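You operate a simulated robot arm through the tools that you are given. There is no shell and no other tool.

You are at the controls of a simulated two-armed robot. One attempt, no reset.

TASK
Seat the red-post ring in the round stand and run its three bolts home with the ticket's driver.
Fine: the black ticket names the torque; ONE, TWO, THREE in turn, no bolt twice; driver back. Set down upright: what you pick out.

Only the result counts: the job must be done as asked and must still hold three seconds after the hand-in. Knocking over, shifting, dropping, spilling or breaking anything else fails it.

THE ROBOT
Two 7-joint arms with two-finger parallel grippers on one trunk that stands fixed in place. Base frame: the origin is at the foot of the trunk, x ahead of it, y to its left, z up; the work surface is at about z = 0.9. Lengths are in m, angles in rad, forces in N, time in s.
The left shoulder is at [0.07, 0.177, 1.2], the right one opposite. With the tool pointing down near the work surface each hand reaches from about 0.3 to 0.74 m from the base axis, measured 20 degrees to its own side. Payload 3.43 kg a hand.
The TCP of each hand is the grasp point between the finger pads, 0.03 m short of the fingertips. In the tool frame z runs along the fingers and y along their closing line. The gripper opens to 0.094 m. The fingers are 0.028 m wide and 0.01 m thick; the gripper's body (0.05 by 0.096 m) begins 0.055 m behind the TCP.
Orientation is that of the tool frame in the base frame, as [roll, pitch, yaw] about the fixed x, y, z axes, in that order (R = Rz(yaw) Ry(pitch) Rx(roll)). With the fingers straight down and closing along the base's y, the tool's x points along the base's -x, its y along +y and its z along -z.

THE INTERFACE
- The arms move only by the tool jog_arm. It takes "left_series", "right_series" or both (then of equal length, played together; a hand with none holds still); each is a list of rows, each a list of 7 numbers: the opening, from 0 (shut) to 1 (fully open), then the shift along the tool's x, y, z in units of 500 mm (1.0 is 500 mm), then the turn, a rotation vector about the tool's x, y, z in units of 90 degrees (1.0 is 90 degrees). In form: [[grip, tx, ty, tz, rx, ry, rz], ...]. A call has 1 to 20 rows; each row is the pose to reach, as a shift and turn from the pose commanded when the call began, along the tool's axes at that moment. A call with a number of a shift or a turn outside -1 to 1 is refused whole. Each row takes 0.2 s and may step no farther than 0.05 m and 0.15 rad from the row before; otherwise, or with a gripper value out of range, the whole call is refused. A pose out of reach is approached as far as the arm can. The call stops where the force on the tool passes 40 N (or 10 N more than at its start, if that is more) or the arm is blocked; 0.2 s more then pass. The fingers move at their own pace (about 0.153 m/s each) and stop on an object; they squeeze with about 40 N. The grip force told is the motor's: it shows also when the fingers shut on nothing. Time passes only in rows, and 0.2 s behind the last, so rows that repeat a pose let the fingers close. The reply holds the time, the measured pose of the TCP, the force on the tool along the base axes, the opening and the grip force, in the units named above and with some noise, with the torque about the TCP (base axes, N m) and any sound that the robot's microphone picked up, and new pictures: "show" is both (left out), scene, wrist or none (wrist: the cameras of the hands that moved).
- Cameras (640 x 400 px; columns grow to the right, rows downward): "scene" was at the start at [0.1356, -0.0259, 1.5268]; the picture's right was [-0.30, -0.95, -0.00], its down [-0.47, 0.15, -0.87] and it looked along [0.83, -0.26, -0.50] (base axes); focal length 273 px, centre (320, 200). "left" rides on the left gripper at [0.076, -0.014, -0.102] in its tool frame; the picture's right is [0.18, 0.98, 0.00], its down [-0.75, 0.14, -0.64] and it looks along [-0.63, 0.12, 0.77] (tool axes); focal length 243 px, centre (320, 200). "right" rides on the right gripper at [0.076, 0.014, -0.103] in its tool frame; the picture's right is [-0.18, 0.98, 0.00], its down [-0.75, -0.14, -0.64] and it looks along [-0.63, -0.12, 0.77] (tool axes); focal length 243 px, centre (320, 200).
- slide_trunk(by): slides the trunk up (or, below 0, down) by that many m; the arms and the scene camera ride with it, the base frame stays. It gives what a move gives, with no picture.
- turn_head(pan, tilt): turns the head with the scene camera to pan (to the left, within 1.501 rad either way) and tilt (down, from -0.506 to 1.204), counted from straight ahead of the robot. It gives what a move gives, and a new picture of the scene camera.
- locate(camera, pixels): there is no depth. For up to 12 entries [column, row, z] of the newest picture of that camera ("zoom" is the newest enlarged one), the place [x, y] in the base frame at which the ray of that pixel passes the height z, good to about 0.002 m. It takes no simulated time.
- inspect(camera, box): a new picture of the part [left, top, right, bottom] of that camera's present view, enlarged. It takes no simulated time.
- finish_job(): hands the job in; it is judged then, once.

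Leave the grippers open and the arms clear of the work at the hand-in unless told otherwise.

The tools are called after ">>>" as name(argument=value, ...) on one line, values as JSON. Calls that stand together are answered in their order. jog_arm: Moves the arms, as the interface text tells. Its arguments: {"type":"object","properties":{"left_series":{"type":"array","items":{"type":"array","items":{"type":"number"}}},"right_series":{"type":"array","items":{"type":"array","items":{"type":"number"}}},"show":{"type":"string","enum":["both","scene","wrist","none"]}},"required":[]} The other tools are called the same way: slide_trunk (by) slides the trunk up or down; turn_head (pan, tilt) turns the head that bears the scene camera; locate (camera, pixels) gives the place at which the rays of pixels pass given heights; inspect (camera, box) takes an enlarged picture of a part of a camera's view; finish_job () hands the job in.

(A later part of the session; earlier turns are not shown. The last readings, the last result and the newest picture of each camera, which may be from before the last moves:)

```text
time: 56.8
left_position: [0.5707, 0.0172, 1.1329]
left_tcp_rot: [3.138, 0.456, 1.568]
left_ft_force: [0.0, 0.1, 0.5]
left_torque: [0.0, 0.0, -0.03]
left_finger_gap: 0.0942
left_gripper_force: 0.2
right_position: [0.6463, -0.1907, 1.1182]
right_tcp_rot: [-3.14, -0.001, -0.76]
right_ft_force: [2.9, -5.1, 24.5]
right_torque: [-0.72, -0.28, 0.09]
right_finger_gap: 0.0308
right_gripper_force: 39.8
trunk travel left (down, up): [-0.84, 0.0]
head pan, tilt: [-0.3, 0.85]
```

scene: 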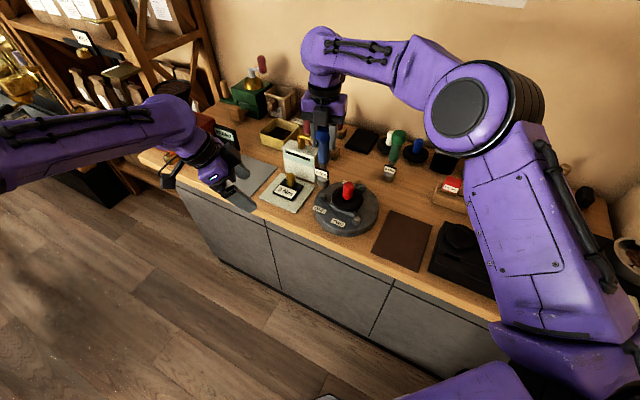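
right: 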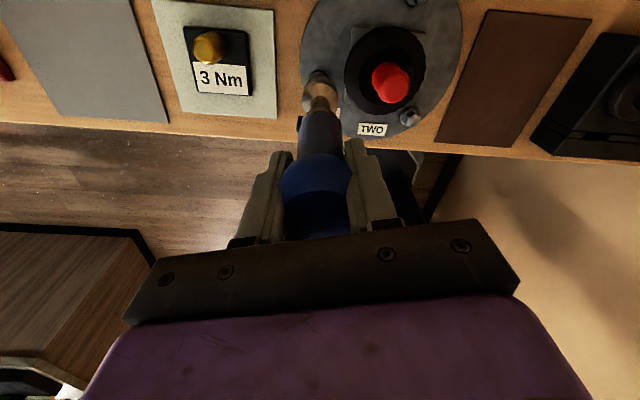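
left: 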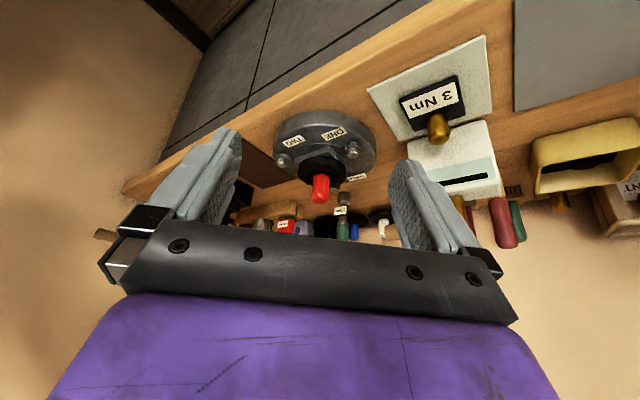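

Not engaged yet (z unchanged, force 24 N). I ease off about 2 mm and keep turning slowly.

>>> jog_arm(right_series=[[0, 0, 0, -0.004, 0, 0, 0], [0, 0, 0, -0.004, 0, 0, 0.03], [0, 0, 0, -0.004, 0, 0, 0.06], [0, 0, 0, -0.004, 0, 0, 0.09], [0, 0, 0, -0.004, 0, 0, 0.12]], show="none")

```text
time: 58.0
left_position: [0.572, 0.0163, 1.1316]
left_tcp_rot: [3.138, 0.456, 1.571]
left_ft_force: [0.1, -0.1, -0.6]
left_torque: [0.01, 0.01, 0.02]
left_finger_gap: 0.094
left_gripper_force: 0.1
right_position: [0.6476, -0.1892, 1.1187]
right_tcp_rot: [-3.141, -0.002, -0.946]
right_ft_force: [-4.5, 2.6, 8.2]
right_torque: [0.29, 0.5, 0.07]
right_finger_gap: 0.0305
right_gripper_force: 39.7
trunk travel left (down, up): [-0.84, 0.0]
head pan, tilt: [-0.3, 0.85]
```

>>> inspect(camera="left", box=[330, 125, 380, 175])

>>> inspect(camera="scene", box=[300, 165, 345, 210])

>>> inspect(camera="right", box=[270, 50, 370, 150])

```text
8.00 times, centred on (355, 150) of left
```

zoom: 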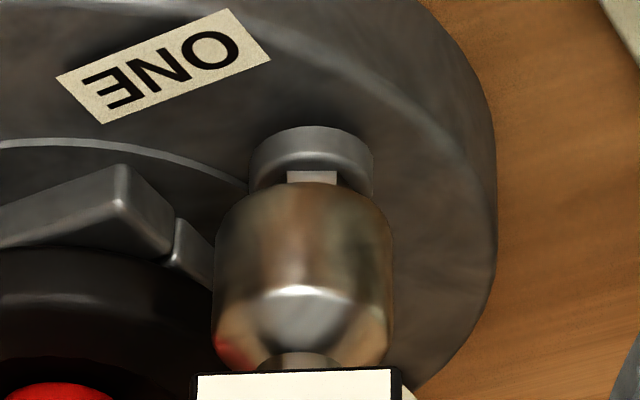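

```text
8.89 times, centred on (322, 188) of scene
```

zoom: 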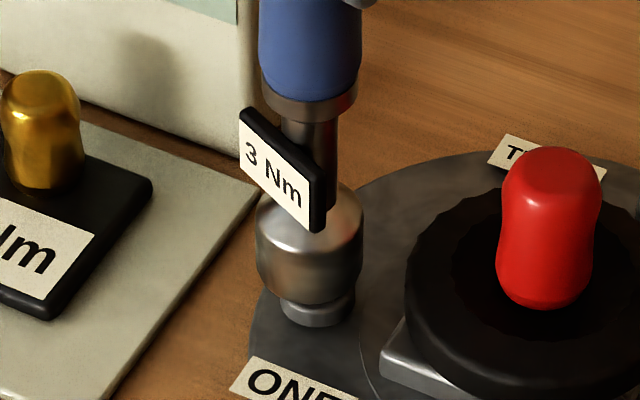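

```text
4.00 times, centred on (320, 100) of right
```

zoom: 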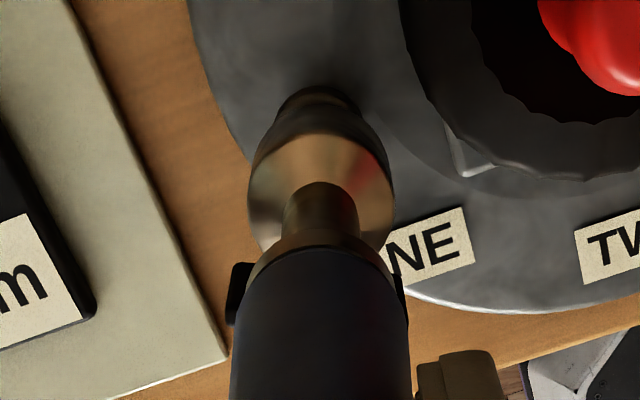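

The socket is ~2 mm off the bolt axis now (toward −x/+y). I lift 2 mm, re-centre, lower to light contact and go on turning.

>>> jog_arm(right_series=[[0, 0, 0, -0.006, 0, 0, 0], [0, 0.0049, 0, -0.006, 0, 0, 0], [0, 0.0049, 0, -0.002, 0, 0, 0], [0, 0.0049, 0, 0, 0, 0, 0], [0, 0.0049, 0, 0, 0, 0, 0]], show="none")

>>> inspect(camera="left", box=[330, 125, 380, 175])

>>> inspect(camera="scene", box=[300, 165, 345, 210])

```text
time: 59.2
left_position: [0.5742, 0.0159, 1.1307]
left_tcp_rot: [3.141, 0.454, 1.571]
left_ft_force: [-0.5, 0.8, 0.9]
left_torque: [-0.03, 0.01, 0.02]
left_finger_gap: 0.0942
left_gripper_force: 0.0
right_position: [0.6523, -0.1923, 1.1181]
right_tcp_rot: [-3.14, 0.001, -0.947]
right_ft_force: [0.9, -0.2, -0.3]
right_torque: [0.03, -0.08, 0.01]
right_finger_gap: 0.0307
right_gripper_force: 40.3
trunk travel left (down, up): [-0.84, 0.0]
head pan, tilt: [-0.3, 0.85]
```

```text
8.00 times, centred on (355, 150) of left
```

zoom: 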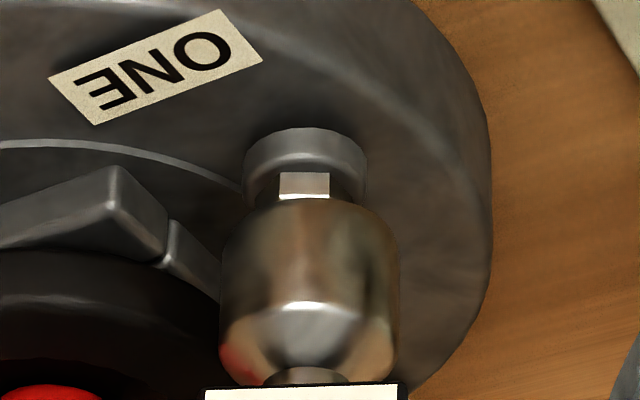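

```text
8.89 times, centred on (322, 188) of scene
```

zoom: 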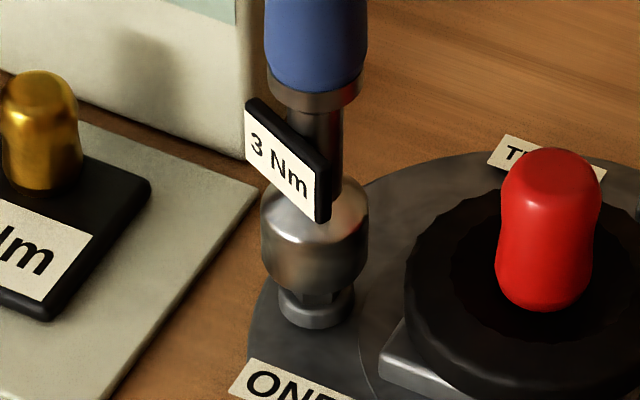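

Well aligned now (within 1 mm), barely touching. I press down lightly and continue turning clockwise up to ~45°.

>>> jog_arm(right_series=[[0, -0.001, 0.0013, 0.002, 0, 0, 0], [0, -0.001, 0.0013, 0.003, 0, 0, 0.05], [0, -0.001, 0.0013, 0.003, 0, 0, 0.1], [0, -0.001, 0.0013, 0.003, 0, 0, 0.15], [0, -0.001, 0.0013, 0.003, 0, 0, 0.2], [0, -0.001, 0.0013, 0.003, 0, 0, 0.25]], show="none")

```text
time: 60.6
left_position: [0.5721, 0.0168, 1.1329]
left_tcp_rot: [3.139, 0.454, 1.568]
left_ft_force: [-0.8, 0.3, 0.4]
left_torque: [-0.04, 0.03, 0.0]
left_finger_gap: 0.0941
left_gripper_force: 0.1
right_position: [0.6487, -0.1934, 1.1182]
right_tcp_rot: [-3.14, -0.003, -1.341]
right_ft_force: [-1.8, -4.1, 13.0]
right_torque: [-0.44, 0.36, 0.06]
right_finger_gap: 0.0306
right_gripper_force: 40.1
trunk travel left (down, up): [-0.84, 0.0]
head pan, tilt: [-0.3, 0.85]
```

Still on top (z unchanged). Continue turning.

>>> jog_arm(right_series=[[0, 0, 0, 0, 0, 0, 0.04], [0, 0, 0, 0, 0, 0, 0.08], [0, 0, 0, 0, 0, 0, 0.12], [0, 0, 0, 0, 0, 0, 0.16], [0, 0, 0, 0, 0, 0, 0.2], [0, 0, 0, 0, 0, 0, 0.24]], show="none")

>>> inspect(camera="left", box=[330, 125, 380, 175])

>>> inspect(camera="scene", box=[300, 165, 345, 210])

```text
time: 62.0
left_position: [0.5718, 0.0166, 1.1327]
left_tcp_rot: [3.138, 0.455, 1.57]
left_ft_force: [-0.3, 0.1, 0.6]
left_torque: [-0.03, -0.02, 0.02]
left_finger_gap: 0.094
left_gripper_force: 0.0
right_position: [0.647, -0.1912, 1.1171]
right_tcp_rot: [-3.14, 0.001, -1.718]
right_ft_force: [-3.4, -1.0, 13.2]
right_torque: [-0.16, 0.59, 0.05]
right_finger_gap: 0.0307
right_gripper_force: 40.2
trunk travel left (down, up): [-0.84, 0.0]
head pan, tilt: [-0.3, 0.85]
```

```text
8.00 times, centred on (355, 150) of left
```

zoom: 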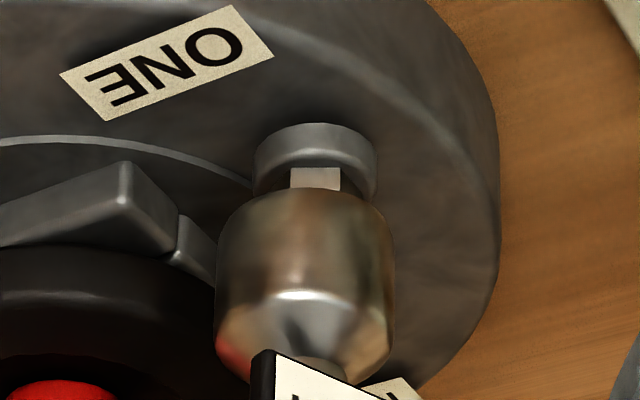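

```text
8.89 times, centred on (322, 188) of scene
```

zoom: 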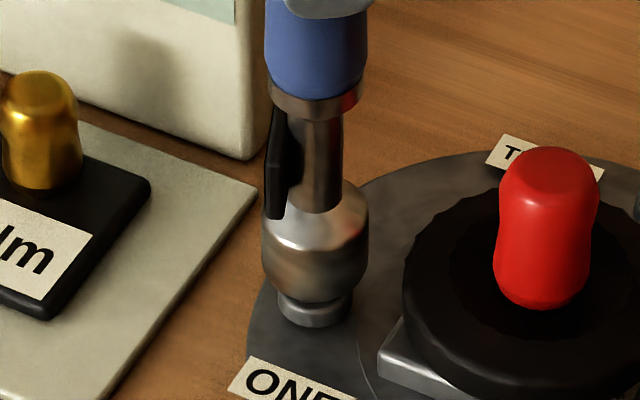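

The pressing makes the robot lean back a bit, shifting the socket ~2 mm toward −x. I compensate +2 mm in x, with lighter pressure, and check.

>>> jog_arm(right_series=[[0, -0.0006, -0.004, -0.002, 0, 0, 0], [0, -0.0006, -0.004, -0.001, 0, 0, 0.0], [0, -0.0006, -0.004, -0.001, 0, 0, 0.02]], show="none")

>>> inspect(camera="left", box=[330, 125, 380, 175])

>>> inspect(camera="scene", box=[300, 165, 345, 210])

```text
time: 62.8
left_position: [0.5721, 0.0178, 1.1326]
left_tcp_rot: [3.138, 0.456, 1.571]
left_ft_force: [-0.2, -0.2, 0.1]
left_torque: [0.0, 0.02, 0.0]
left_finger_gap: 0.0939
left_gripper_force: 0.1
right_position: [0.6512, -0.1902, 1.1178]
right_tcp_rot: [-3.14, 0.001, -1.751]
right_ft_force: [-2.7, 2.1, 9.3]
right_torque: [0.42, 0.43, 0.06]
right_finger_gap: 0.0311
right_gripper_force: 40.0
trunk travel left (down, up): [-0.84, 0.0]
head pan, tilt: [-0.3, 0.85]
```

```text
8.00 times, centred on (355, 150) of left
```

zoom: 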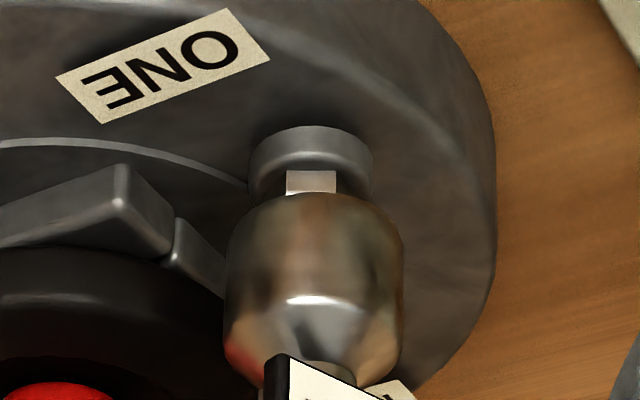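

```text
8.89 times, centred on (322, 188) of scene
```

zoom: 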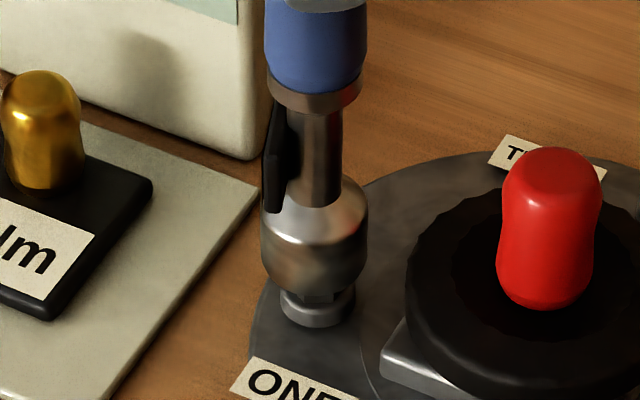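

Now aligned within ~0.5 mm. I turn a further 60° clockwise under light pressure.

>>> jog_arm(right_series=[[0, 0, 0, 0.001, 0, 0, 0.05], [0, 0, 0, 0.001, 0, 0, 0.1], [0, 0, 0, 0.001, 0, 0, 0.15], [0, 0, 0, 0.001, 0, 0, 0.2], [0, 0, 0, 0.001, 0, 0, 0.25], [0, 0, 0, 0.001, 0, 0, 0.3], [0, 0, 0, 0.001, 0, 0, 0.35]], show="none")

```text
time: 64.4
left_position: [0.572, 0.0167, 1.1326]
left_tcp_rot: [3.139, 0.457, 1.57]
left_ft_force: [0.3, 0.4, 0.0]
left_torque: [-0.03, -0.03, 0.0]
left_finger_gap: 0.094
left_gripper_force: 0.0
right_position: [0.6497, -0.1929, 1.1174]
right_tcp_rot: [-3.139, 0.0, -2.302]
right_ft_force: [-3.8, -2.0, 11.8]
right_torque: [-0.08, 0.53, 0.08]
right_finger_gap: 0.0305
right_gripper_force: 39.7
trunk travel left (down, up): [-0.84, 0.0]
head pan, tilt: [-0.3, 0.85]
```

>>> jog_arm(right_series=[[0, 0, 0, 0.001, 0, 0, 0.05], [0, 0, 0, 0.001, 0, 0, 0.1], [0, 0, 0, 0.001, 0, 0, 0.15], [0, 0, 0, 0.001, 0, 0, 0.2], [0, 0, 0, 0.001, 0, 0, 0.25], [0, 0, 0, 0.001, 0, 0, 0.3], [0, 0, 0, 0.001, 0, 0, 0.35]], show="none")

>>> inspect(camera="left", box=[330, 125, 380, 175])

>>> inspect(camera="scene", box=[300, 165, 345, 210])

```text
time: 66.0
left_position: [0.5713, 0.0162, 1.1326]
left_tcp_rot: [3.137, 0.455, 1.57]
left_ft_force: [0.0, 0.3, -0.6]
left_torque: [-0.02, 0.01, 0.01]
left_finger_gap: 0.0942
left_gripper_force: 0.0
right_position: [0.6486, -0.1929, 1.118]
right_tcp_rot: [-3.14, 0.004, -2.851]
right_ft_force: [-2.4, -5.0, 16.9]
right_torque: [-0.58, 0.52, 0.08]
right_finger_gap: 0.0306
right_gripper_force: 40.0
trunk travel left (down, up): [-0.84, 0.0]
head pan, tilt: [-0.3, 0.85]
```

```text
8.00 times, centred on (355, 150) of left
```

zoom: 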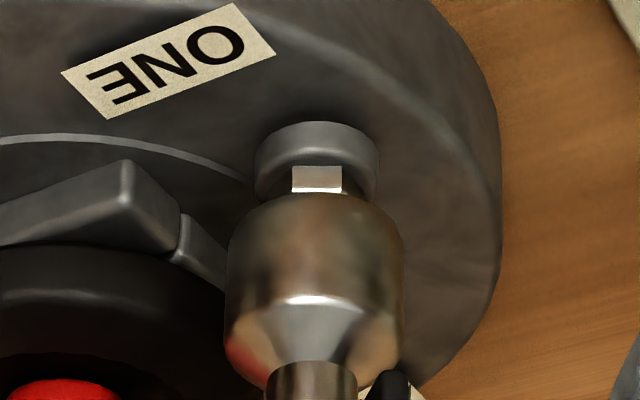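

```text
8.89 times, centred on (322, 188) of scene
```

zoom: 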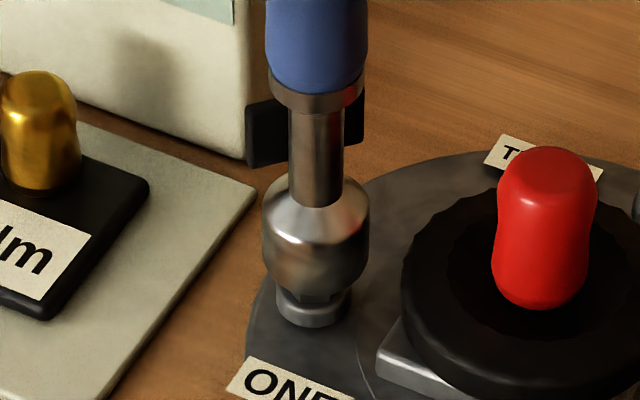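

After more than 60° at good alignment it hasn't dropped on. I'll look at the socket's underside: lift the driver off, bring it up over the front, and later re-aim the left camera upward.

>>> jog_arm(right_series=[[0, 0, 0, -0.03, 0, 0, 0], [0, 0, 0, -0.1, 0, 0, 0], [0, 0, 0, -0.19, 0, 0, 0], [0, 0, 0, -0.28, 0, 0, -0.09], [0, 0.03, 0.03, -0.36, 0, 0, -0.18], [0, 0.07, 0.07, -0.42, 0, 0, -0.27], [0, 0.12, 0.12, -0.46, 0, 0, -0.36], [0, 0.16, 0.17, -0.49, 0, 0, -0.45], [0, 0.205, 0.214, -0.49, 0, 0, -0.54], [0, 0.205, 0.214, -0.49, 0, 0, -0.63], [0, 0.205, 0.214, -0.49, 0, 0, -0.72], [0, 0.205, 0.214, -0.49, 0, 0, -0.81], [0, 0.205, 0.214, -0.49, 0, 0, -0.9]], left_series=[[1, 0, 0, 0, 0, 0, 0], [1, 0, 0, 0, 0, 0, 0], [1, 0, 0, 0, 0, 0, 0], [1, 0, 0, 0, 0, 0, 0], [1, 0, 0, 0, 0, 0, 0], [1, 0, 0, 0, 0, 0, 0], [1, 0, 0, 0, 0, 0, 0], [1, 0, 0, 0, 0, 0, 0], [1, 0, 0, 0, 0, 0, 0], [1, 0, 0, 0, 0, 0, 0], [1, 0, 0, 0, 0, 0, 0], [1, 0, 0, 0, 0, 0, 0], [1, 0, 0, 0, 0, 0, 0]], show="both")

```text
time: 68.8
left_position: [0.5744, 0.0154, 1.1311]
left_tcp_rot: [3.14, 0.453, 1.571]
left_ft_force: [-0.5, -0.7, 1.2]
left_torque: [0.03, -0.02, 0.02]
left_finger_gap: 0.0941
left_gripper_force: 0.0
right_position: [0.5235, -0.1191, 1.3593]
right_tcp_rot: [3.14, 0.001, -1.432]
right_ft_force: [0.5, -1.5, -3.0]
right_torque: [-0.01, -0.02, -0.03]
right_finger_gap: 0.0308
right_gripper_force: 40.1
trunk travel left (down, up): [-0.84, 0.0]
head pan, tilt: [-0.3, 0.85]
```

scene: 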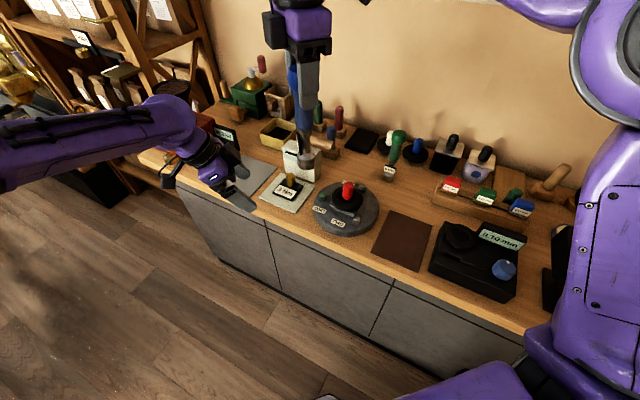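
right: 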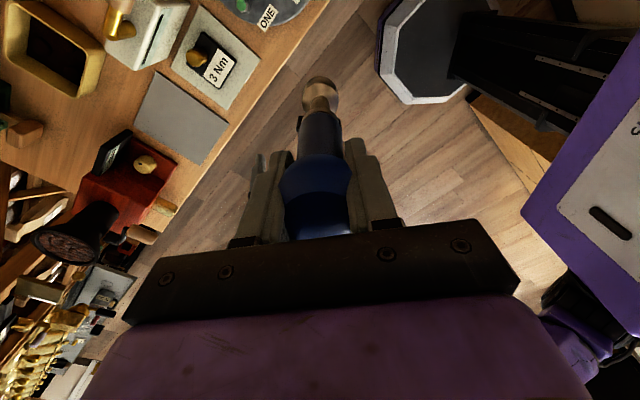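
left: 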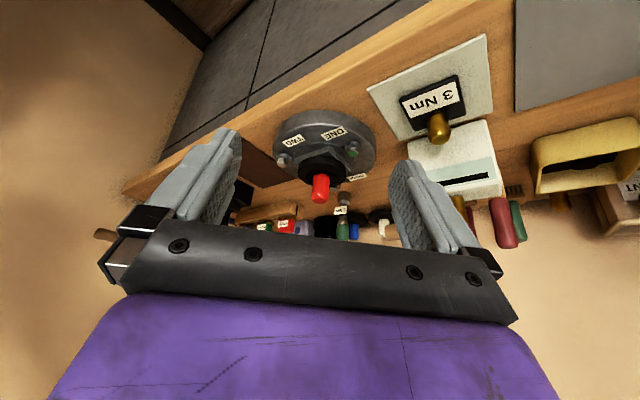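

Bolt ONE in the left picture at (352,152) seems to have a green mark now. I zoom in.

>>> inspect(camera="left", box=[265, 110, 385, 210])

>>> inspect(camera="scene", box=[300, 170, 390, 240])

```text
4.00 times, centred on (325, 160) of left
```

zoom: 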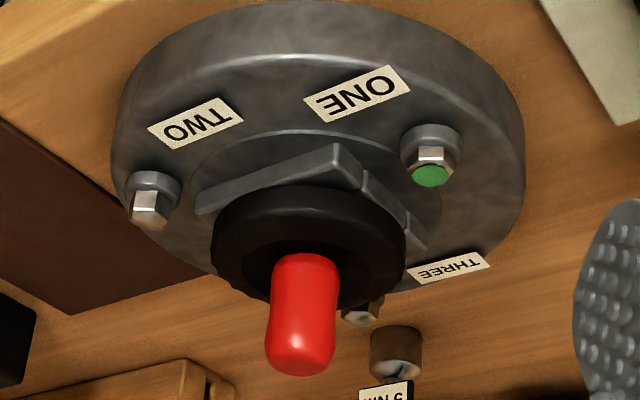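

```text
5.71 times, centred on (345, 205) of scene
```

zoom: 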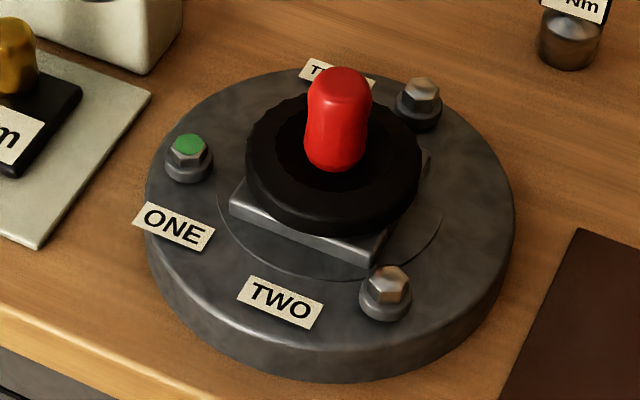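

Bolt ONE's head now shows a green dot – the bolt counts as run home (no need to look at the socket). I won't touch ONE again. Next, TWO at (0.536, −0.257): I swing the hand back to the starting yaw and go above TWO.

>>> jog_arm(right_series=[[0, 0.05, 0.002, 0.02, 0, 0, -0.08], [0, 0.1, 0.004, 0.06, 0, 0, -0.16], [0, 0.16, 0.007, 0.1, 0, 0, -0.24], [0, 0.22, 0.01, 0.14, 0, 0, -0.32], [0, 0.2767, 0.0133, 0.19, 0, 0, -0.4], [0, 0.2767, 0.0133, 0.26, 0, 0, -0.48], [0, 0.2767, 0.0133, 0.32, 0, 0, -0.56], [0, 0.2767, 0.0133, 0.379, 0, 0, -0.578], [0, 0.2767, 0.0133, 0.379, 0, 0, -0.578]], show="both")

>>> inspect(camera="left", box=[245, 120, 345, 220])

>>> inspect(camera="scene", box=[320, 160, 400, 240])

```text
time: 70.8
left_position: [0.573, 0.0164, 1.1306]
left_tcp_rot: [-3.141, 0.453, 1.571]
left_ft_force: [0.0, 0.5, 0.1]
left_torque: [0.01, 0.01, 0.01]
left_finger_gap: 0.094
left_gripper_force: 0.0
right_position: [0.5363, -0.2565, 1.1703]
right_tcp_rot: [3.141, 0.0, -0.525]
right_ft_force: [-1.0, 0.2, -2.2]
right_torque: [0.02, 0.04, -0.01]
right_finger_gap: 0.0304
right_gripper_force: 40.0
trunk travel left (down, up): [-0.84, 0.0]
head pan, tilt: [-0.3, 0.85]
```

scene: 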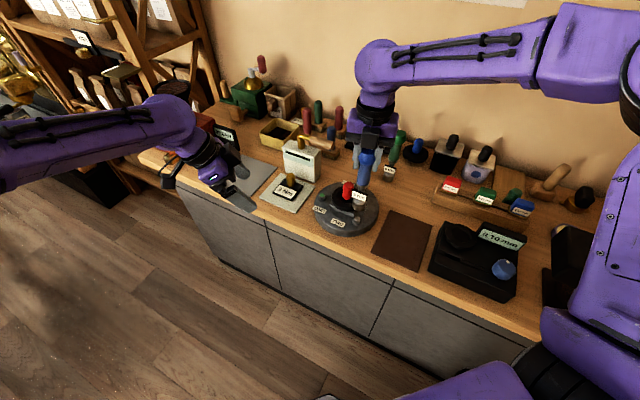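
right: 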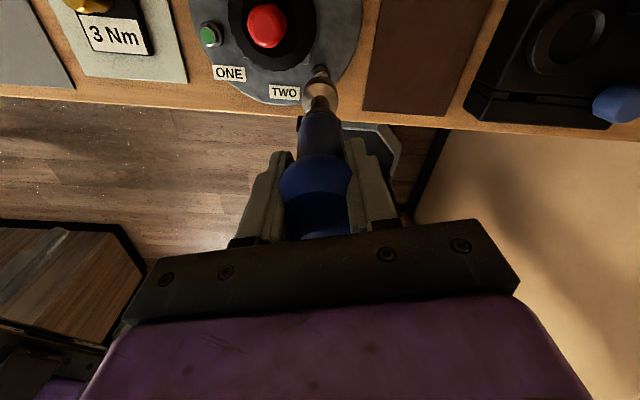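

```text
4.00 times, centred on (295, 170) of left
```

zoom: 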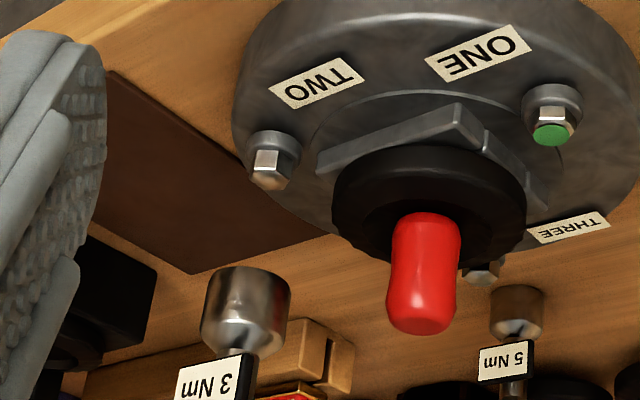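

```text
5.00 times, centred on (360, 200) of scene
```

zoom: 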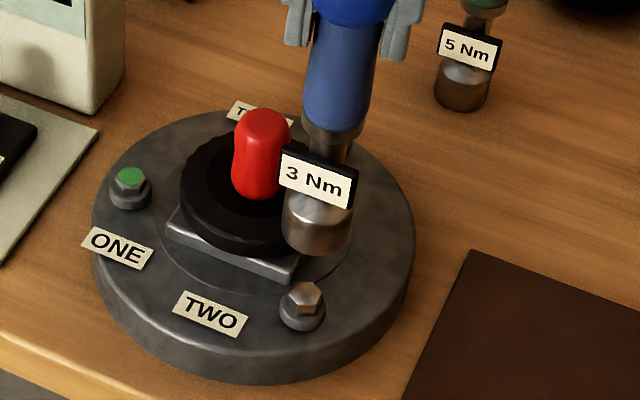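

Above TWO, ring and post clear. I lower to just above the bolt and check alignment.

>>> jog_arm(right_series=[[0, 0, 0, 0.04, 0, 0, 0], [0, 0, 0, 0.08, 0, 0, 0], [0, 0, 0, 0.088, 0, 0, 0], [0, 0, 0, 0.088, 0, 0, 0]], show="none")

>>> inspect(camera="left", box=[255, 130, 315, 190])

>>> inspect(camera="scene", box=[335, 185, 385, 235])

>>> inspect(camera="right", box=[270, 50, 370, 150])

```text
time: 71.8
left_position: [0.5735, 0.0161, 1.1326]
left_tcp_rot: [3.14, 0.454, 1.569]
left_ft_force: [-0.6, -0.5, 0.0]
left_torque: [0.0, 0.02, -0.02]
left_finger_gap: 0.0939
left_gripper_force: 0.1
right_position: [0.5357, -0.2571, 1.1256]
right_tcp_rot: [-3.141, -0.001, -0.528]
right_ft_force: [-0.3, 0.4, -4.3]
right_torque: [0.0, 0.01, 0.01]
right_finger_gap: 0.0307
right_gripper_force: 40.0
trunk travel left (down, up): [-0.84, 0.0]
head pan, tilt: [-0.3, 0.85]
```

```text
6.67 times, centred on (285, 160) of left
```

zoom: 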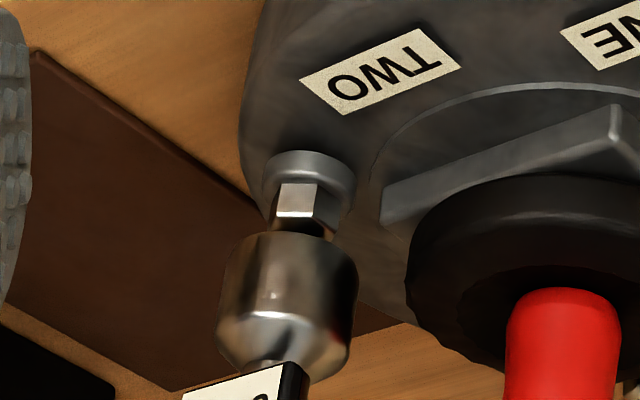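

```text
8.00 times, centred on (360, 210) of scene
```

zoom: 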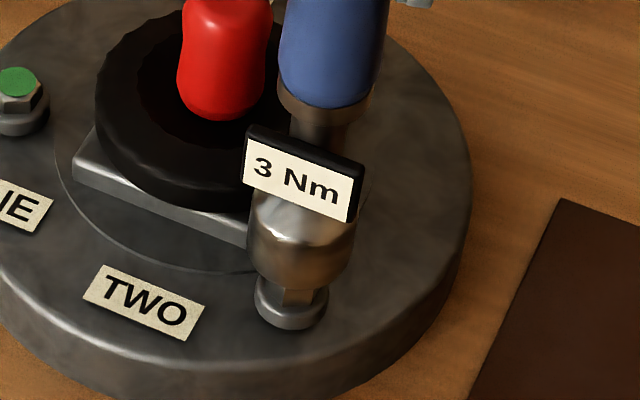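

```text
4.00 times, centred on (320, 100) of right
```

zoom: 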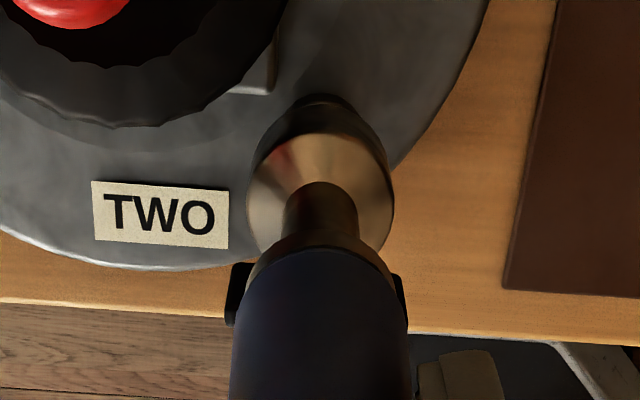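

Alignment is good to ~1 mm. I lower to light contact, adding the +x compensation for leaning.

>>> jog_arm(right_series=[[0, 0.0025, -0.002, 0.006, 0, 0, 0], [0, 0.0032, -0.003, 0.012, 0, 0, 0], [0, 0.0038, -0.0034, 0.016, 0, 0, 0], [0, 0.0038, -0.0034, 0.018, 0, 0, 0]], show="none")

>>> inspect(camera="left", box=[255, 130, 315, 190])

>>> inspect(camera="scene", box=[335, 185, 385, 235])

```text
time: 72.8
left_position: [0.574, 0.0158, 1.1324]
left_tcp_rot: [3.141, 0.453, 1.571]
left_ft_force: [0.1, 0.4, -0.2]
left_torque: [-0.02, 0.0, 0.02]
left_finger_gap: 0.0937
left_gripper_force: 0.0
right_position: [0.5377, -0.2568, 1.1176]
right_tcp_rot: [3.141, 0.0, -0.528]
right_ft_force: [-0.4, 0.0, -2.6]
right_torque: [0.0, -0.01, 0.04]
right_finger_gap: 0.0307
right_gripper_force: 39.6
trunk travel left (down, up): [-0.84, 0.0]
head pan, tilt: [-0.3, 0.85]
```

```text
6.67 times, centred on (285, 160) of left
```

zoom: 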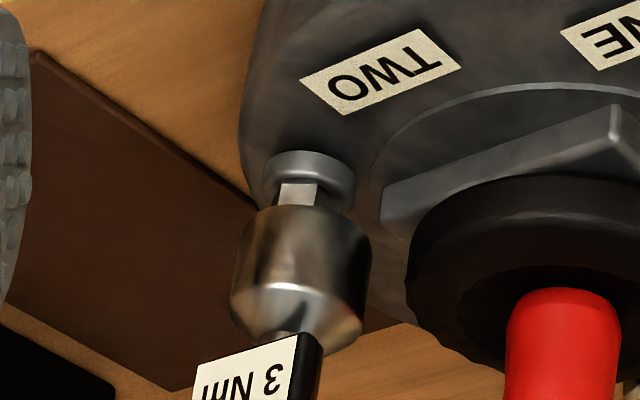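

```text
8.00 times, centred on (360, 210) of scene
```

zoom: 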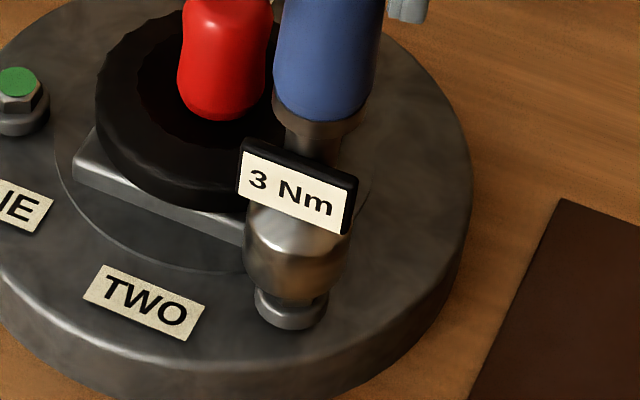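

Aligned. I press ~2 mm and turn clockwise 90° in small steps.

>>> jog_arm(right_series=[[0, 0, 0, 0.003, 0, 0, 0], [0, 0, 0, 0.004, 0, 0, 0.06], [0, 0, 0, 0.004, 0, 0, 0.12], [0, 0, 0, 0.004, 0, 0, 0.18], [0, 0, 0, 0.004, 0, 0, 0.24], [0, 0, 0, 0.004, 0, 0, 0.3], [0, 0, 0, 0.004, 0, 0, 0.36], [0, 0, 0, 0.004, 0, 0, 0.42]], show="none")

>>> inspect(camera="left", box=[255, 130, 315, 190])

>>> inspect(camera="scene", box=[335, 185, 385, 235])

```text
time: 74.6
left_position: [0.5717, 0.0157, 1.1334]
left_tcp_rot: [3.138, 0.455, 1.571]
left_ft_force: [0.6, 0.2, -0.2]
left_torque: [-0.01, -0.01, -0.04]
left_finger_gap: 0.0937
left_gripper_force: 0.1
right_position: [0.5358, -0.2565, 1.1177]
right_tcp_rot: [-3.141, -0.004, -1.186]
right_ft_force: [-2.2, -3.7, 14.4]
right_torque: [-0.4, 0.52, 0.09]
right_finger_gap: 0.0308
right_gripper_force: 40.2
trunk travel left (down, up): [-0.84, 0.0]
head pan, tilt: [-0.3, 0.85]
```

```text
6.67 times, centred on (285, 160) of left
```

zoom: 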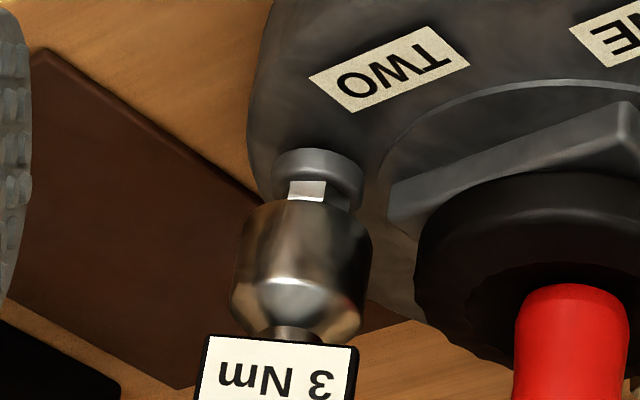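

```text
8.00 times, centred on (360, 210) of scene
```

zoom: 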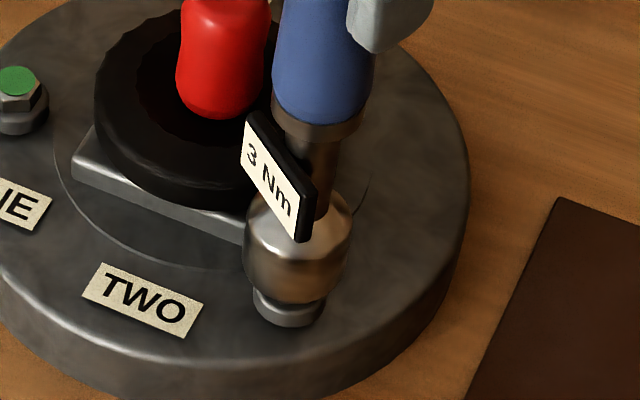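

Force 14 N, aligned. I keep turning clockwise another ~80°.

>>> jog_arm(right_series=[[0, 0.0005, -0.001, 0, 0, 0, 0.06], [0, 0.0005, -0.001, 0, 0, 0, 0.12], [0, 0.0005, -0.001, 0, 0, 0, 0.18], [0, 0.0005, -0.001, 0, 0, 0, 0.24], [0, 0.0005, -0.001, 0, 0, 0, 0.3], [0, 0.0005, -0.001, 0, 0, 0, 0.36], [0, 0.0005, -0.001, 0, 0, 0, 0.42], [0, 0.0005, -0.001, 0, 0, 0, 0.48], [0, 0.0005, -0.001, 0, 0, 0, 0.54], [0, 0.0005, -0.001, 0, 0, 0, 0.6], [0, 0.0005, -0.001, 0, 0, 0, 0.66], [0, 0.0005, -0.001, 0, 0, 0, 0.72], [0, 0.0005, -0.001, 0, 0, 0, 0.78]], show="none")

>>> inspect(camera="left", box=[255, 130, 315, 190])

>>> inspect(camera="scene", box=[335, 185, 385, 235])

```text
time: 77.4
left_position: [0.5723, 0.0171, 1.1318]
left_tcp_rot: [3.138, 0.455, 1.569]
left_ft_force: [0.1, 0.0, -0.6]
left_torque: [-0.02, 0.02, -0.01]
left_finger_gap: 0.094
left_gripper_force: 0.0
right_position: [0.5363, -0.2565, 1.1175]
right_tcp_rot: [-3.137, 0.0, -2.414]
right_ft_force: [-2.0, -1.8, 15.6]
right_torque: [-0.08, 0.41, 0.08]
right_finger_gap: 0.0308
right_gripper_force: 40.2
trunk travel left (down, up): [-0.84, 0.0]
head pan, tilt: [-0.3, 0.85]
```

```text
6.67 times, centred on (285, 160) of left
```

zoom: 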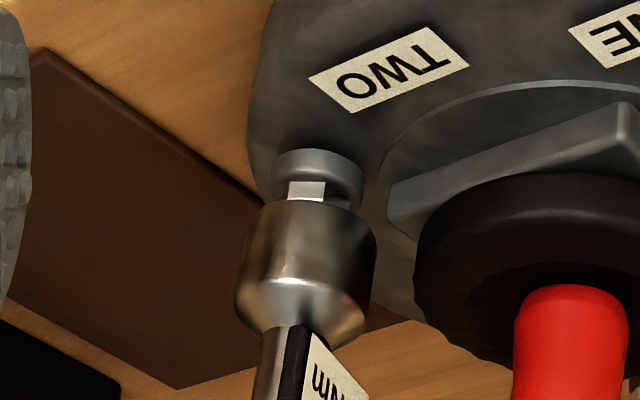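

```text
8.00 times, centred on (360, 210) of scene
```

zoom: 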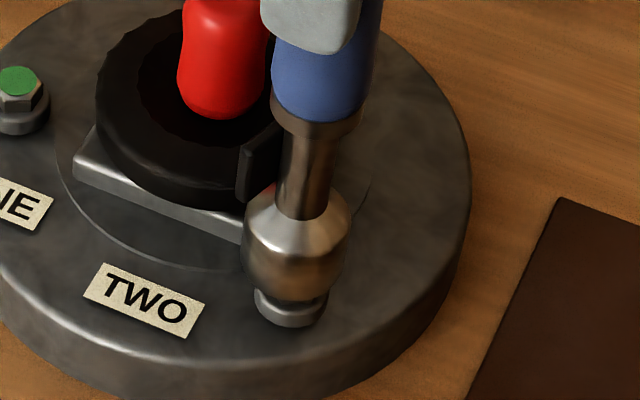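

Turned ~108° on TWO. I lift off 4 cm and look whether TWO shows green.

>>> jog_arm(right_series=[[0, 0, 0, -0.02, 0, 0, 0], [0, 0, 0, -0.07, 0, 0, 0], [0, 0, 0, -0.1, 0, 0, 0]], show="none")

>>> inspect(camera="left", box=[245, 120, 345, 220])

>>> inspect(camera="scene", box=[320, 160, 400, 240])

```text
time: 78.2
left_position: [0.5744, 0.0171, 1.1306]
left_tcp_rot: [3.141, 0.455, 1.57]
left_ft_force: [-1.4, 0.0, 0.0]
left_torque: [-0.02, 0.04, -0.02]
left_finger_gap: 0.0937
left_gripper_force: 0.0
right_position: [0.5379, -0.2574, 1.1669]
right_tcp_rot: [-3.141, -0.002, -2.412]
right_ft_force: [0.1, 0.8, -3.4]
right_torque: [0.0, 0.03, 0.03]
right_finger_gap: 0.0305
right_gripper_force: 40.1
trunk travel left (down, up): [-0.84, 0.0]
head pan, tilt: [-0.3, 0.85]
```

```text
4.00 times, centred on (295, 170) of left
```

zoom: 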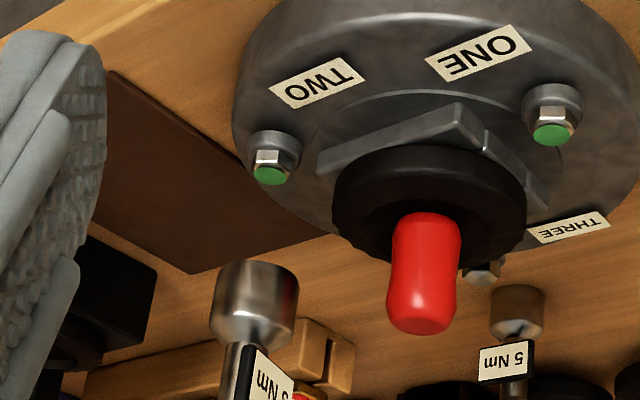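

```text
5.00 times, centred on (360, 200) of scene
```

zoom: 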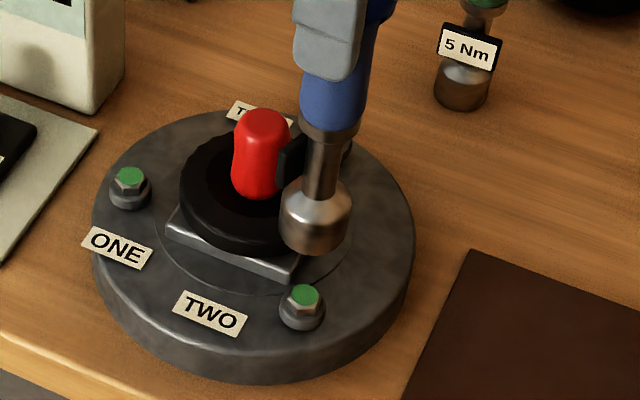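

TWO is green too. Now THREE at (0.650, −0.321): I rise above the post, swing back the yaw, and go over THREE.

>>> jog_arm(right_series=[[0, 0, 0, -0.08, 0, 0, -0.05], [0, 0, 0, -0.15, 0, 0, -0.14], [0, -0.014, -0.04, -0.15, 0, 0, -0.23], [0, -0.03, -0.09, -0.15, 0, 0, -0.32], [0, -0.048, -0.145, -0.15, 0, 0, -0.41], [0, -0.065, -0.2, -0.15, 0, 0, -0.5], [0, -0.081, -0.244, -0.15, 0, 0, -0.59], [0, -0.081, -0.244, -0.1, 0, 0, -0.68], [0, -0.081, -0.244, -0.05, 0, 0, -0.77], [0, -0.081, -0.244, 0, 0, 0, -0.86], [0, -0.081, -0.244, 0, 0, 0, -0.95], [0, -0.081, -0.244, 0, 0, 0, -1.0], [0, -0.081, -0.244, 0, 0, 0, -1.0]], show="both")

>>> inspect(camera="left", box=[285, 130, 385, 230])

>>> inspect(camera="scene", box=[320, 140, 400, 220])

>>> inspect(camera="right", box=[260, 40, 380, 160])

```text
time: 81.0
left_position: [0.5745, 0.0153, 1.1316]
left_tcp_rot: [-3.141, 0.453, 1.572]
left_ft_force: [-0.8, 0.3, -0.4]
left_torque: [-0.01, -0.01, -0.01]
left_finger_gap: 0.0936
left_gripper_force: 0.1
right_position: [0.6507, -0.3212, 1.1649]
right_tcp_rot: [3.14, 0.001, -0.84]
right_ft_force: [-0.2, 0.0, -2.8]
right_torque: [0.01, 0.0, 0.03]
right_finger_gap: 0.0306
right_gripper_force: 39.6
trunk travel left (down, up): [-0.84, 0.0]
head pan, tilt: [-0.3, 0.85]
```

scene: 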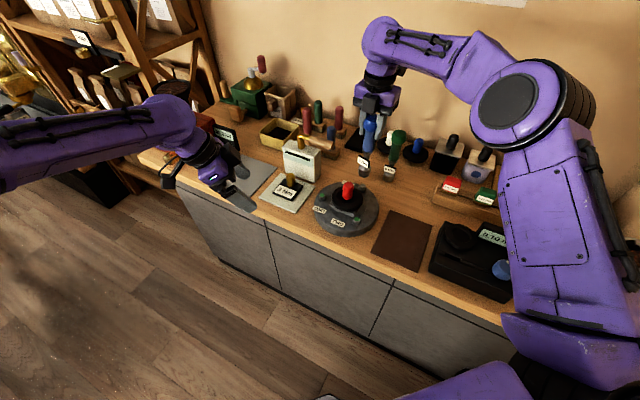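
right: 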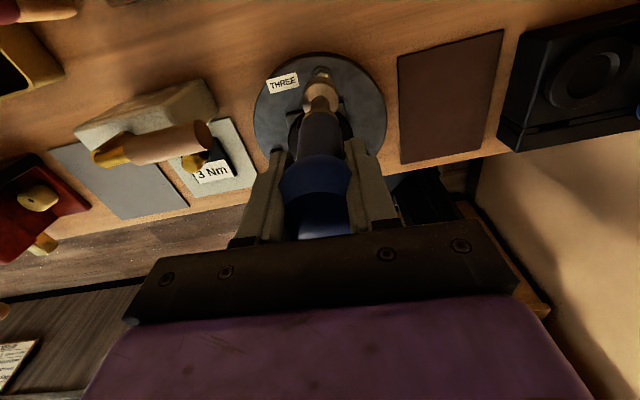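

```text
4.00 times, centred on (335, 180) of left
```

zoom: 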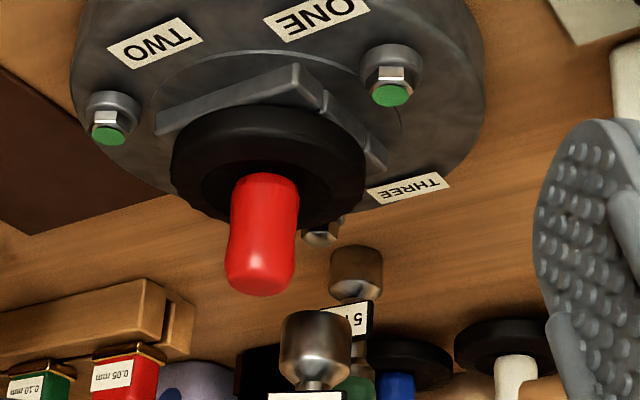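

```text
5.00 times, centred on (360, 180) of scene
```

zoom: 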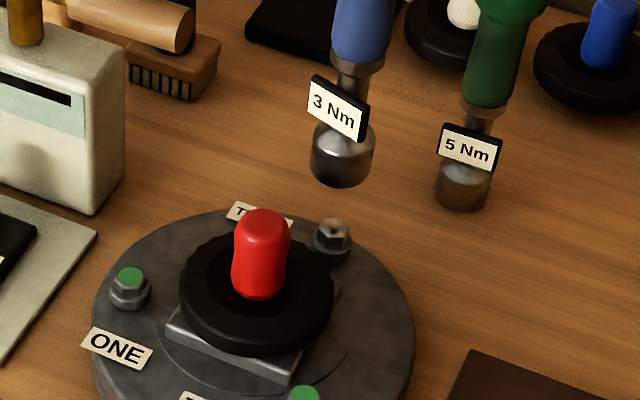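

```text
3.33 times, centred on (320, 100) of right
```

zoom: 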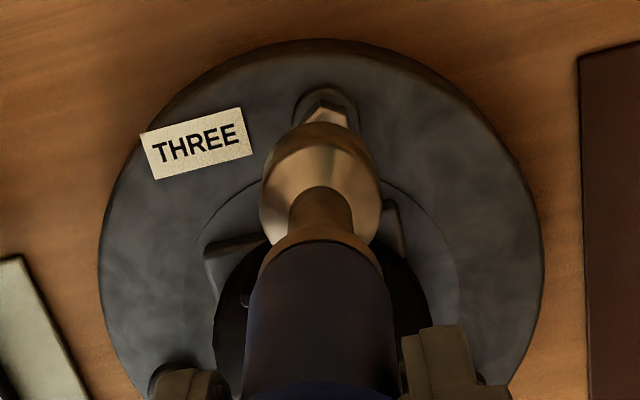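

Over THREE with everything clear. I lower to just above it and check.

>>> jog_arm(right_series=[[0, 0, 0, 0.04, 0, 0, 0], [0, 0, 0, 0.07, 0, 0, 0], [0, 0, 0, 0.078, 0, 0, 0], [0, 0, 0, 0.078, 0, 0, 0]], show="none")

>>> inspect(camera="left", box=[305, 155, 365, 215])

>>> inspect(camera="scene", box=[335, 160, 385, 210])

>>> inspect(camera="right", box=[270, 50, 370, 150])

```text
time: 82.0
left_position: [0.5746, 0.0165, 1.1309]
left_tcp_rot: [-3.141, 0.454, 1.571]
left_ft_force: [-0.3, -0.7, -0.3]
left_torque: [0.04, 0.01, -0.01]
left_finger_gap: 0.0941
left_gripper_force: 0.0
right_position: [0.6504, -0.3203, 1.1267]
right_tcp_rot: [3.141, 0.001, -0.839]
right_ft_force: [0.3, 0.2, -4.3]
right_torque: [0.0, -0.01, -0.01]
right_finger_gap: 0.0307
right_gripper_force: 40.0
trunk travel left (down, up): [-0.84, 0.0]
head pan, tilt: [-0.3, 0.85]
```

```text
6.67 times, centred on (335, 185) of left
```

zoom: 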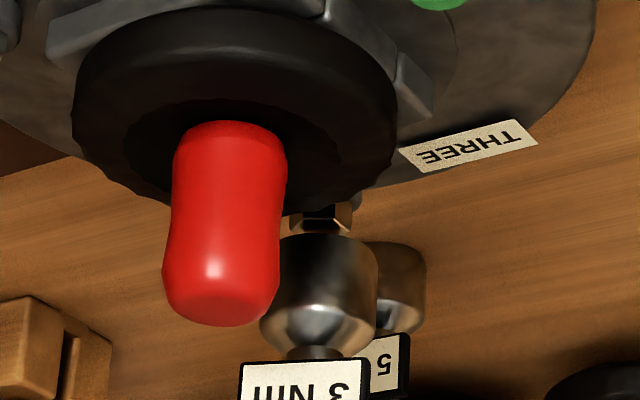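

```text
8.00 times, centred on (360, 185) of scene
```

zoom: 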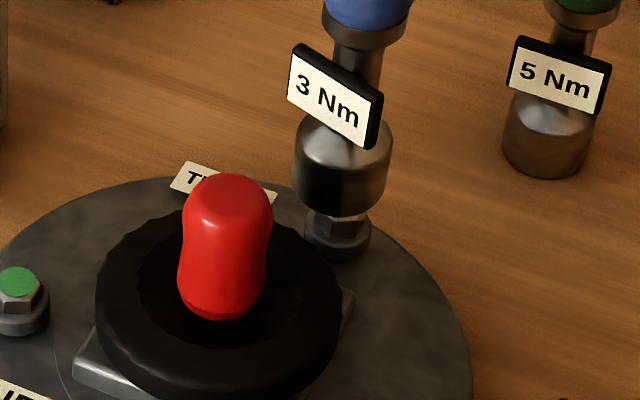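

```text
4.00 times, centred on (320, 100) of right
```

zoom: 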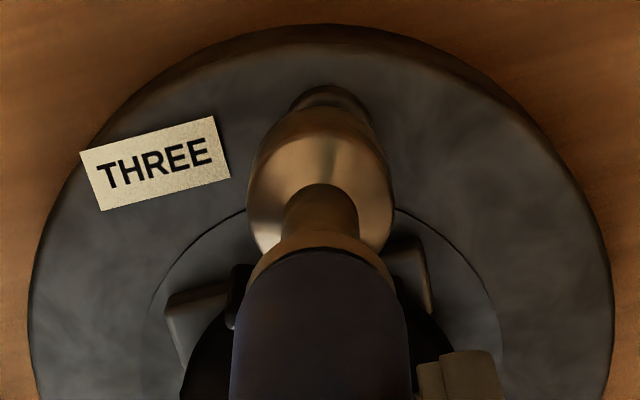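

Three views agree: bolt THREE is ~2 mm −x and ~1.4 mm −y of the socket; leaning under pressure takes care of the x part. I correct y, lower to contact.

>>> jog_arm(right_series=[[0, 0.0017, 0.0023, 0.006, 0, 0, 0], [0, 0.0017, 0.0023, 0.012, 0, 0, 0], [0, 0.0017, 0.0023, 0.017, 0, 0, 0], [0, 0.0017, 0.0023, 0.021, 0, 0, 0]], show="none")

>>> inspect(camera="left", box=[305, 155, 365, 215])

>>> inspect(camera="scene", box=[335, 160, 385, 210])

>>> inspect(camera="right", box=[270, 50, 370, 150])

```text
time: 83.0
left_position: [0.5734, 0.0161, 1.1315]
left_tcp_rot: [3.138, 0.452, 1.571]
left_ft_force: [0.3, -0.6, -0.7]
left_torque: [0.01, 0.02, 0.01]
left_finger_gap: 0.0938
left_gripper_force: 0.0
right_position: [0.6498, -0.3218, 1.1178]
right_tcp_rot: [-3.141, -0.002, -0.841]
right_ft_force: [0.5, -0.7, 2.0]
right_torque: [-0.06, -0.03, 0.0]
right_finger_gap: 0.0305
right_gripper_force: 40.3
trunk travel left (down, up): [-0.84, 0.0]
head pan, tilt: [-0.3, 0.85]
```

```text
6.67 times, centred on (335, 185) of left
```

zoom: 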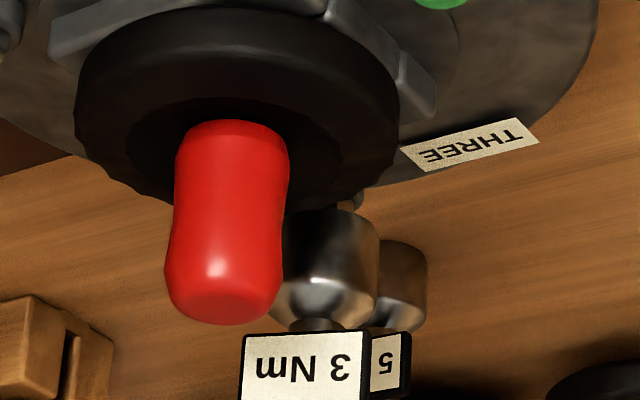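

```text
8.00 times, centred on (360, 185) of scene
```

zoom: 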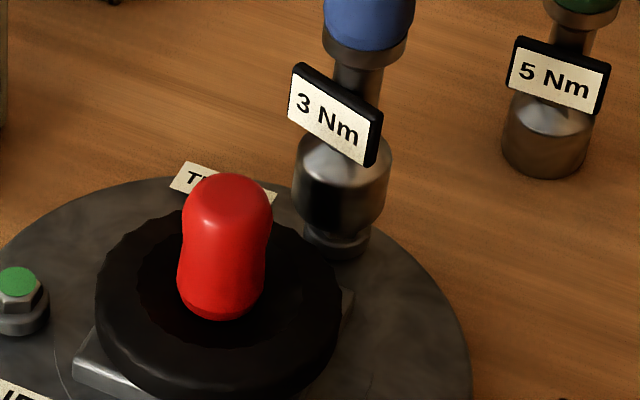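

```text
4.00 times, centred on (320, 100) of right
```

zoom: 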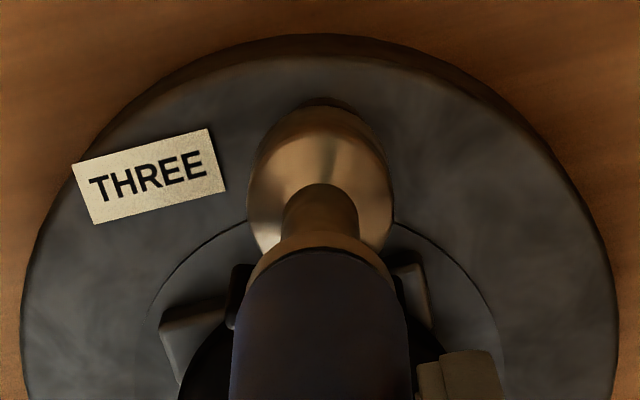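

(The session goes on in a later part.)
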